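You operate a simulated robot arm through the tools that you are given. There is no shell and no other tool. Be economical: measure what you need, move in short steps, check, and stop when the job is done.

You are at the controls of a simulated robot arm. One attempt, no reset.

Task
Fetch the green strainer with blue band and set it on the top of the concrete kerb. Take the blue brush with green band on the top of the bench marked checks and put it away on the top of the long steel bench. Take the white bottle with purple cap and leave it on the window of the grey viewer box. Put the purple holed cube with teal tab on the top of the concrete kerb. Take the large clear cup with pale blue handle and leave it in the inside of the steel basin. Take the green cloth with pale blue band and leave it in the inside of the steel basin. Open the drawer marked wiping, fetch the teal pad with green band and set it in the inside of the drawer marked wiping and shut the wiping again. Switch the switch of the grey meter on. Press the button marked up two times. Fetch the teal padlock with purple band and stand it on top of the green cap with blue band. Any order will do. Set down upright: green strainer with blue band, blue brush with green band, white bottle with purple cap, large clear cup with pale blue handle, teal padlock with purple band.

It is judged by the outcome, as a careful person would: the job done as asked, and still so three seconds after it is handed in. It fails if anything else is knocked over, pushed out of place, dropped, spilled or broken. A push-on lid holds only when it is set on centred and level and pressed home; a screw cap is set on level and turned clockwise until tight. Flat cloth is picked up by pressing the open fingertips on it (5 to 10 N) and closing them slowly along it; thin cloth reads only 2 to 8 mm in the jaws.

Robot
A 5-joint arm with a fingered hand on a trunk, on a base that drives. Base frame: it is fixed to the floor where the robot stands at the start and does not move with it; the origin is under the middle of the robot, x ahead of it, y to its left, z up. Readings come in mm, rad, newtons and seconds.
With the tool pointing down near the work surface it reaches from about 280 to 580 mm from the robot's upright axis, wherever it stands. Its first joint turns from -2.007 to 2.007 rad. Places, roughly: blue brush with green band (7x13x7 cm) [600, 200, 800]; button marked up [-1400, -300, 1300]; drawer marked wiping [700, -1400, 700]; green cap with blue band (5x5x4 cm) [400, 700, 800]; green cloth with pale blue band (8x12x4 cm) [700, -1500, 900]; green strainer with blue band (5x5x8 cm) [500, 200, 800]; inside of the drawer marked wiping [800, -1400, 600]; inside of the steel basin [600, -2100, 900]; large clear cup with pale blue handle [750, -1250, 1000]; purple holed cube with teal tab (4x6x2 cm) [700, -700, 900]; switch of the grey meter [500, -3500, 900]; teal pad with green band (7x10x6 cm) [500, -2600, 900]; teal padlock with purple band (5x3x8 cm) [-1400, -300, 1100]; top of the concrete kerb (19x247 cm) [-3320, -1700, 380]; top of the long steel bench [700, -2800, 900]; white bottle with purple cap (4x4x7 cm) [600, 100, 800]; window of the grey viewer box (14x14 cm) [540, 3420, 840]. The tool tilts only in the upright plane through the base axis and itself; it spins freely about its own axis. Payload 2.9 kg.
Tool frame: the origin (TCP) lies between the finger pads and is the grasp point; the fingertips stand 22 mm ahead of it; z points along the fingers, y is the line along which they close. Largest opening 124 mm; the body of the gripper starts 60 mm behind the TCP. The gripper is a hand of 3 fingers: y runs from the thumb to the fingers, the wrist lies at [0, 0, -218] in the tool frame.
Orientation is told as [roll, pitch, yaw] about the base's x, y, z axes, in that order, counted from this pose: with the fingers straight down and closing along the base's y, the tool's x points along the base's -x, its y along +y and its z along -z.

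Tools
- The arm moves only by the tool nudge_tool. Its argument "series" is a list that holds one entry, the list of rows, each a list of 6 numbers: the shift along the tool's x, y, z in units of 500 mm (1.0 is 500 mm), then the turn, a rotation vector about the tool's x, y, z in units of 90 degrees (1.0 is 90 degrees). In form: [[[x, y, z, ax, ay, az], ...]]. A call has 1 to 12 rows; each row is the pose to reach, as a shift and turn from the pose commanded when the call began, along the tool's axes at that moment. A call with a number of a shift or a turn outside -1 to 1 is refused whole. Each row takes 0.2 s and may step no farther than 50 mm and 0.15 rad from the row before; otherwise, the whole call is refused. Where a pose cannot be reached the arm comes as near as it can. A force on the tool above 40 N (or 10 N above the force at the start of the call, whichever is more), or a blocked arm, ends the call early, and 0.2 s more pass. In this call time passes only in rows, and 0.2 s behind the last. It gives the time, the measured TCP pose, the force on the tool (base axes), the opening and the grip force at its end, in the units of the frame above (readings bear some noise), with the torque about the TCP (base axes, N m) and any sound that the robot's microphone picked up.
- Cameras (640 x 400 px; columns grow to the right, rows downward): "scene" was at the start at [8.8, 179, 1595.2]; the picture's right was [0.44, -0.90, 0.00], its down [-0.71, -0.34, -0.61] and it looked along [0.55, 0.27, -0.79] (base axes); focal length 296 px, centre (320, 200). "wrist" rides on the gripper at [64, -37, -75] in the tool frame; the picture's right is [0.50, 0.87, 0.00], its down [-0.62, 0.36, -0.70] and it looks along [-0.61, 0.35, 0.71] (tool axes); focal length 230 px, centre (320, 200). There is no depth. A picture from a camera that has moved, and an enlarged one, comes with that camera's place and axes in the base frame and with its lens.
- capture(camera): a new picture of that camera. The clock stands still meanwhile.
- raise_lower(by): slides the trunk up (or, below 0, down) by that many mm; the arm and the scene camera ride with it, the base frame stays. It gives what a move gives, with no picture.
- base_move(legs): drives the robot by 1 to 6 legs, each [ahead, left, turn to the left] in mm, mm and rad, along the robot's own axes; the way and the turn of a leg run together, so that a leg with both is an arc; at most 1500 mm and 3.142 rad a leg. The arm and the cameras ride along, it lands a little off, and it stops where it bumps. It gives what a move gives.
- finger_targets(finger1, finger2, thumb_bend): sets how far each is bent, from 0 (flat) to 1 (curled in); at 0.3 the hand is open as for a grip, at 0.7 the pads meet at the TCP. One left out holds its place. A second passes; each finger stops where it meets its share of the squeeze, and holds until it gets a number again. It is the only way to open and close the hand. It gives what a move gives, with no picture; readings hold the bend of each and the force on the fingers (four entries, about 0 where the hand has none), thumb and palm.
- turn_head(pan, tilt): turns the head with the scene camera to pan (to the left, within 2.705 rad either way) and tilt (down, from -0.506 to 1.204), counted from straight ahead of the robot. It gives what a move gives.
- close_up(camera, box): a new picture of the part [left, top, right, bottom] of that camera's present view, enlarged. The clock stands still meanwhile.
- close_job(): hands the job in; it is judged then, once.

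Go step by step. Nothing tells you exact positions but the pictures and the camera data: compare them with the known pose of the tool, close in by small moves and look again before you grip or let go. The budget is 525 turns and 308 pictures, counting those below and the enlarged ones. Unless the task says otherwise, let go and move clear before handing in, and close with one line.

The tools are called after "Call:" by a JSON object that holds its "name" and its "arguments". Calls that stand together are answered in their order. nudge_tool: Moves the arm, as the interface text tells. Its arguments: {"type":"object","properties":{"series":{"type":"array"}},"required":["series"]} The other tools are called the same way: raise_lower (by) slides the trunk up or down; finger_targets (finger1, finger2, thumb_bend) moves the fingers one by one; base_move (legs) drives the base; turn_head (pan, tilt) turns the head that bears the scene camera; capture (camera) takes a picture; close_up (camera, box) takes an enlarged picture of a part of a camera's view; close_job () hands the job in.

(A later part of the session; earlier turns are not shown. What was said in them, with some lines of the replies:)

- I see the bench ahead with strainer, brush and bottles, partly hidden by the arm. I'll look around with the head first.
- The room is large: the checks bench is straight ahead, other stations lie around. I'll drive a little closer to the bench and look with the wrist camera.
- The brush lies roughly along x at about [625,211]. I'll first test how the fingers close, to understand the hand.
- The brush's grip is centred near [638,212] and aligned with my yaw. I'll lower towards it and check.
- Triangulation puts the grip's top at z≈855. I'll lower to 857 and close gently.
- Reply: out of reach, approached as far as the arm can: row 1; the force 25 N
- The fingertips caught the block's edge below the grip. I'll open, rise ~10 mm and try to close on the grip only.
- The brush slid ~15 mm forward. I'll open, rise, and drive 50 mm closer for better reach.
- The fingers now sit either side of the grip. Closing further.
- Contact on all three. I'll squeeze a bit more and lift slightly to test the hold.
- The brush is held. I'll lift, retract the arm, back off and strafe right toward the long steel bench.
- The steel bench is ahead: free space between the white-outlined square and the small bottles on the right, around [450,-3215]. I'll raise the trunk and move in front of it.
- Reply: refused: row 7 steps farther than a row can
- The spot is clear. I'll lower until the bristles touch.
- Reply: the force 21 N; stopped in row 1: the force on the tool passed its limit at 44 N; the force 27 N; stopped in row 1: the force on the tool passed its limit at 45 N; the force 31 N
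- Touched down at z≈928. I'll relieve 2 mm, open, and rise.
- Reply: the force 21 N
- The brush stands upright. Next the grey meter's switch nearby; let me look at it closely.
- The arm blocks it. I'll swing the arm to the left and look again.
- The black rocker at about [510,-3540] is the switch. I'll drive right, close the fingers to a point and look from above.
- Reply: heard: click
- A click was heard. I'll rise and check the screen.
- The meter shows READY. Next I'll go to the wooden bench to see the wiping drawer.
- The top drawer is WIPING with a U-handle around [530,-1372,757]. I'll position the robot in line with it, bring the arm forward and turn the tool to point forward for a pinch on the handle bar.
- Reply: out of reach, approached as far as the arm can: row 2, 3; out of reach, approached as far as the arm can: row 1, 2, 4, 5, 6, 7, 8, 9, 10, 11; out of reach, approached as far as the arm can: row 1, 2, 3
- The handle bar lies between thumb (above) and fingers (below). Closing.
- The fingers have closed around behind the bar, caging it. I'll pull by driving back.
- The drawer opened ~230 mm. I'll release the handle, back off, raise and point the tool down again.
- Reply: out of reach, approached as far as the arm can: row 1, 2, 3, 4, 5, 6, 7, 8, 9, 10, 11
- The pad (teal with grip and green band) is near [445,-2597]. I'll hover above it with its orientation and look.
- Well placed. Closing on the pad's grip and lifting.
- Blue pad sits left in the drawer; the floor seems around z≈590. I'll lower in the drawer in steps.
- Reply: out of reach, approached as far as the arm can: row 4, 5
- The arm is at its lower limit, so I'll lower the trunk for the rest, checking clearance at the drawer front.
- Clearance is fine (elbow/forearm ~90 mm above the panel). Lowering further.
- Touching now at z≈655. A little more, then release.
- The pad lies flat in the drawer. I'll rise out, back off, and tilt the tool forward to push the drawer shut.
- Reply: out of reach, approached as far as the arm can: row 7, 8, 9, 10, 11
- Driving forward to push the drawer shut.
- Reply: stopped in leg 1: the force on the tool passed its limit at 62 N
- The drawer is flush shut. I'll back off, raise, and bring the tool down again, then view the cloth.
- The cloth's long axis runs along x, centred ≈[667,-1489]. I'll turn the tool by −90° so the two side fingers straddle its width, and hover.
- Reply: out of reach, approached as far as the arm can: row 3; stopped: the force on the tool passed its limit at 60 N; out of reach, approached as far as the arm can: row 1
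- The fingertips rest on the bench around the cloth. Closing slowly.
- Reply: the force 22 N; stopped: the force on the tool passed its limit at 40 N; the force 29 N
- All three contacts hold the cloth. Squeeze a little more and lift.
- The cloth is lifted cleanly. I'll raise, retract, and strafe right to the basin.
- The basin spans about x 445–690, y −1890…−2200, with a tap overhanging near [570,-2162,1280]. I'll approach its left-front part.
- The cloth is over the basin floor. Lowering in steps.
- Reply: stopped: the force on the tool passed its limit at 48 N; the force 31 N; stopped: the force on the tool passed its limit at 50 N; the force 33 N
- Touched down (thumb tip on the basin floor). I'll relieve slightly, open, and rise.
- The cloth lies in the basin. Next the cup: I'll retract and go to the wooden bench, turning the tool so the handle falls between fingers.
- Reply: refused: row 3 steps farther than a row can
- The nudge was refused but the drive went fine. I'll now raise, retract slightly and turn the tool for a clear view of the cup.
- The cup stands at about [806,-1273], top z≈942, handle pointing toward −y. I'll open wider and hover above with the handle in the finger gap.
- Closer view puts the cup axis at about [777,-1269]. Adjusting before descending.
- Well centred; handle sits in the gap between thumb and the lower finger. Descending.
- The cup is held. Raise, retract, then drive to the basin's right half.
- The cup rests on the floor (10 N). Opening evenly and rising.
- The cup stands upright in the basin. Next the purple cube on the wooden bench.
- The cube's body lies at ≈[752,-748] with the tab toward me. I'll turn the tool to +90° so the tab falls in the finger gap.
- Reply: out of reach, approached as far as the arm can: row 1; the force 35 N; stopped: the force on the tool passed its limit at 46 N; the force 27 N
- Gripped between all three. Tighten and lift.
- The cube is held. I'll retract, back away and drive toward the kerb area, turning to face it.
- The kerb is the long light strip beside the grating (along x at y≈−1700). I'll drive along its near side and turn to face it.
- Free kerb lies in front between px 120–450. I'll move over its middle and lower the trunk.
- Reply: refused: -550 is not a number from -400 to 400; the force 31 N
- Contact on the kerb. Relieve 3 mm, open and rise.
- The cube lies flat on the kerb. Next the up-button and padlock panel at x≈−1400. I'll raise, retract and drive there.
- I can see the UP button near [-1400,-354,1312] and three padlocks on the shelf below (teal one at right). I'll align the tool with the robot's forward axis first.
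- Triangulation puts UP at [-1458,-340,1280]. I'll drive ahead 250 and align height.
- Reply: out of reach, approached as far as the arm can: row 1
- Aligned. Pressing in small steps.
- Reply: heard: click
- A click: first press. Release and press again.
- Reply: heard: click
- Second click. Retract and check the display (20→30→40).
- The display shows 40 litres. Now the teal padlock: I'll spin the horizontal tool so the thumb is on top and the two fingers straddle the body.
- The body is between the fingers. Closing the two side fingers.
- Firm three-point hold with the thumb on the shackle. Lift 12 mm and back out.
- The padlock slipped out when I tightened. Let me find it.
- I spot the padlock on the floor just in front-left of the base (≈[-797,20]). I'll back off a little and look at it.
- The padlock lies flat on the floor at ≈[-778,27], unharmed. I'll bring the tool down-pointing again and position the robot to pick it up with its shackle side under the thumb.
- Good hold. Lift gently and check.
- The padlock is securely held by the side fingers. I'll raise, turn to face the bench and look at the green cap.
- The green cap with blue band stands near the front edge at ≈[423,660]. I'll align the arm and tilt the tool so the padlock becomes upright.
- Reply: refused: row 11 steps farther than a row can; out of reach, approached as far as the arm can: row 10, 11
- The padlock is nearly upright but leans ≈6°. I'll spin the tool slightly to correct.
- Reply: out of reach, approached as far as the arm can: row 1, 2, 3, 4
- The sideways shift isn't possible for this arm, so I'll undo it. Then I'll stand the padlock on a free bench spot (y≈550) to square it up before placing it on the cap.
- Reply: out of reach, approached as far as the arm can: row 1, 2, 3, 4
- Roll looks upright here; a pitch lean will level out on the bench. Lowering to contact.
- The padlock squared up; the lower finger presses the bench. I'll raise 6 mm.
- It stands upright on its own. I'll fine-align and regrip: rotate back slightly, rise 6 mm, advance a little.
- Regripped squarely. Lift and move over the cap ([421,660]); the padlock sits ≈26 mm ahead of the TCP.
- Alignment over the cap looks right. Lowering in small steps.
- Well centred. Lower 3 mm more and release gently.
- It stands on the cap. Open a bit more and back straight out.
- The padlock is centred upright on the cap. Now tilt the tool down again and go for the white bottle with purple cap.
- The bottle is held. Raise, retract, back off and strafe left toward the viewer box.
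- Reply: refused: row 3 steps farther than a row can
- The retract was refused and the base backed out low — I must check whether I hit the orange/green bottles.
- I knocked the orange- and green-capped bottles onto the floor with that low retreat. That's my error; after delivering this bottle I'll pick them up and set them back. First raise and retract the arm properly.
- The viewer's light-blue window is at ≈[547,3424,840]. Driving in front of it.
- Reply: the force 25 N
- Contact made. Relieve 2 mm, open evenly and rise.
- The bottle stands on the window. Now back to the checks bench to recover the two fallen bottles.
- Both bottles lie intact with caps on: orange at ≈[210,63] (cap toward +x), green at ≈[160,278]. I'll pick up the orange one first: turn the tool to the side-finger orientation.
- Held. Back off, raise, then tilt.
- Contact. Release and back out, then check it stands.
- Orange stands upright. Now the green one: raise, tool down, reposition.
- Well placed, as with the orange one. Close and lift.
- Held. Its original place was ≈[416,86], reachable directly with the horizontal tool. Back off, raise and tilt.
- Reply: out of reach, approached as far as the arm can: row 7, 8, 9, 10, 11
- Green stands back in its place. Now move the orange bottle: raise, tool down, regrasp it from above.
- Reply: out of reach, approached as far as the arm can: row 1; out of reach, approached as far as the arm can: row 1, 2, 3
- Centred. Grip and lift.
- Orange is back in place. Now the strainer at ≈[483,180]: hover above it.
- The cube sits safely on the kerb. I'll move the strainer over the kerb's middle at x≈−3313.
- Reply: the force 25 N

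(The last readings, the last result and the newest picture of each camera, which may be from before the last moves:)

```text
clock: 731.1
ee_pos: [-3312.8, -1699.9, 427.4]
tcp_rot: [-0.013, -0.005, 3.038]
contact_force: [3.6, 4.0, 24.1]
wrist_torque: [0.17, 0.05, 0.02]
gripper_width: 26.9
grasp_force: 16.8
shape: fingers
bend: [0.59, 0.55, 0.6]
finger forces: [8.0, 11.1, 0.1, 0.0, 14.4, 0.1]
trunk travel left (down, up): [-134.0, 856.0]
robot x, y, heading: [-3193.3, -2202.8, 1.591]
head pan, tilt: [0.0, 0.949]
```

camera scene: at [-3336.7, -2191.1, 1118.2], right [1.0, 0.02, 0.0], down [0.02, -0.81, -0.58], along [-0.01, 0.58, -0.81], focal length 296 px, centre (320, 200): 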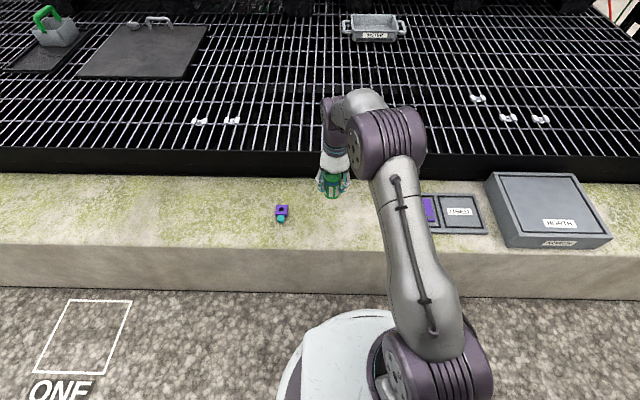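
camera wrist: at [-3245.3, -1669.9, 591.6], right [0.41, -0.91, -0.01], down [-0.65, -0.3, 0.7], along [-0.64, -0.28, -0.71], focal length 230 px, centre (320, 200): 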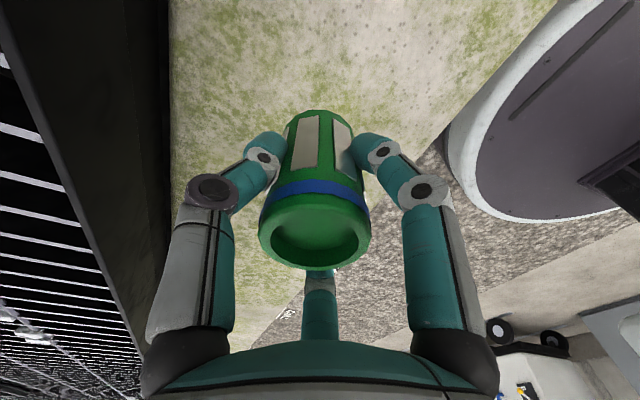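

Contact. Relieve, open evenly and rise.

Call:
{"name": "raise_lower", "arguments": {"by": 3}}

Call:
{"name": "finger_targets", "arguments": {"finger1": 0.48, "finger2": 0.48, "thumb_bend": 0.48}}

Call:
{"name": "finger_targets", "arguments": {"finger1": 0.38, "finger2": 0.38, "thumb_bend": 0.38}}

Call:
{"name": "raise_lower", "arguments": {"by": 150}}

Call:
{"name": "capture", "arguments": {"camera": "wrist"}}

```text
clock: 731.6
ee_pos: [-3312.1, -1700.1, 428.5]
tcp_rot: [-0.007, -0.002, 3.04]
contact_force: [2.1, 1.8, 10.8]
wrist_torque: [0.18, 0.01, 0.0]
gripper_width: 27.3
grasp_force: 15.1
shape: fingers
bend: [0.59, 0.55, 0.6]
finger forces: [7.2, 10.7, 0.1, 0.0, 13.1, 0.1]
trunk travel left (down, up): [-137.0, 853.0]
robot x, y, heading: [-3194.4, -2201.8, 1.592]
head pan, tilt: [0.0, 0.949]
```

```text
clock: 732.6
ee_pos: [-3313.9, -1700.6, 427.7]
tcp_rot: [-0.008, -0.004, 3.038]
contact_force: [-0.1, 0.1, -0.7]
wrist_torque: [-0.01, 0.03, 0.0]
gripper_width: 54.7
grasp_force: 0.1
shape: fingers
bend: [0.48, 0.48, 0.48]
finger forces: [0.1, 0.0, 0.0, 0.1, 0.0, 0.1]
trunk travel left (down, up): [-137.0, 853.0]
robot x, y, heading: [-3191.3, -2202.9, 1.595]
head pan, tilt: [0.0, 0.949]
```

```text
clock: 733.6
ee_pos: [-3312.4, -1699.1, 428.6]
tcp_rot: [-0.008, -0.005, 3.038]
contact_force: [0.4, 0.0, -0.1]
wrist_torque: [0.01, 0.02, 0.03]
gripper_width: 82.2
grasp_force: 0.1
shape: fingers
bend: [0.38, 0.38, 0.38]
finger forces: [0.1, 0.1, 0.0, 0.1, 0.0, 0.1]
trunk travel left (down, up): [-137.0, 853.0]
robot x, y, heading: [-3192.3, -2202.1, 1.597]
head pan, tilt: [0.0, 0.949]
```

```text
clock: 735.4
ee_pos: [-3312.8, -1699.7, 576.6]
tcp_rot: [-0.007, -0.006, 3.037]
contact_force: [1.1, -0.2, -0.5]
wrist_torque: [-0.01, 0.02, 0.03]
gripper_width: 82.4
grasp_force: 0.1
shape: fingers
bend: [0.38, 0.38, 0.38]
finger forces: [0.1, 0.1, 0.1, 0.0, 0.0, 0.1]
trunk travel left (down, up): [-287.0, 703.0]
robot x, y, heading: [-3194.6, -2203.3, 1.596]
head pan, tilt: [0.0, 0.949]
```

```text
56 pictures are left
camera wrist: at [-3245.3, -1669.9, 652.5], right [0.41, -0.91, -0.01], down [-0.65, -0.3, 0.7], along [-0.64, -0.28, -0.71], focal length 230 px, centre (320, 200)
```

wrist: 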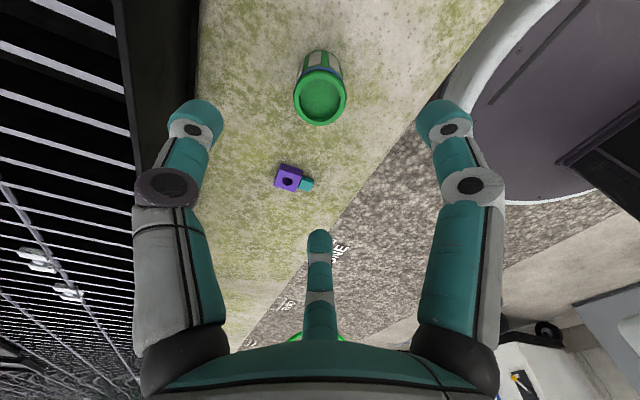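

Both strainer and cube stand on the kerb. I'll raise the arm clear and then hand in.

Call:
{"name": "raise_lower", "arguments": {"by": 300}}

Call:
{"name": "base_move", "arguments": {"legs": [[-200, 0, 0]]}}

Call:
{"name": "capture", "arguments": {"camera": "scene"}}

```text
clock: 738.4
ee_pos: [-3313.7, -1698.8, 878.4]
tcp_rot: [-0.007, -0.002, 3.039]
contact_force: [0.9, -0.1, -0.5]
wrist_torque: [0.0, -0.01, -0.04]
gripper_width: 82.2
grasp_force: 0.0
shape: fingers
bend: [0.38, 0.38, 0.38]
finger forces: [0.0, 0.1, 0.1, 0.0, 0.1, 0.0]
trunk travel left (down, up): [-587.0, 403.0]
robot x, y, heading: [-3193.4, -2203.5, 1.594]
head pan, tilt: [0.0, 0.949]
```

```text
clock: 740.0
ee_pos: [-3308.8, -1899.6, 878.9]
tcp_rot: [-0.008, -0.002, 3.04]
contact_force: [-0.1, -0.2, -0.7]
wrist_torque: [0.0, 0.01, 0.01]
gripper_width: 82.0
grasp_force: 0.1
shape: fingers
bend: [0.38, 0.38, 0.38]
finger forces: [0.1, 0.1, 0.1, 0.0, 0.0, 0.0]
trunk travel left (down, up): [-587.0, 403.0]
robot x, y, heading: [-3189.0, -2400.3, 1.595]
head pan, tilt: [0.0, 0.949]
```

```text
55 pictures are left
camera scene: at [-3331.9, -2392.5, 1479.1], right [1.0, 0.03, 0.0], down [0.02, -0.81, -0.58], along [-0.01, 0.58, -0.81], focal length 296 px, centre (320, 200)
```

scene: 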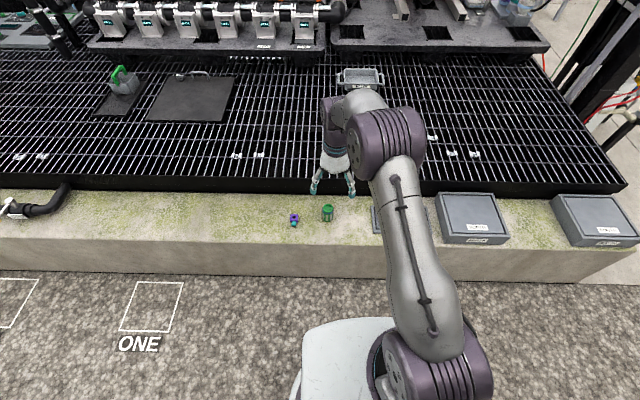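

Strainer and cube are both on the kerb and the arm is clear. Handing in.

Call:
{"name": "close_job", "arguments": {}}

```text
The job is handed in.
```

All ten tasks are done and handed in, but two things went wrong on the way. I dropped the padlock on the floor once, then picked it up and stood it on the green cap. I also knocked the orange- and green-capped bottles off the checks bench. I set both back upright, within about 1 cm of where they started, and saw no damage or spill.
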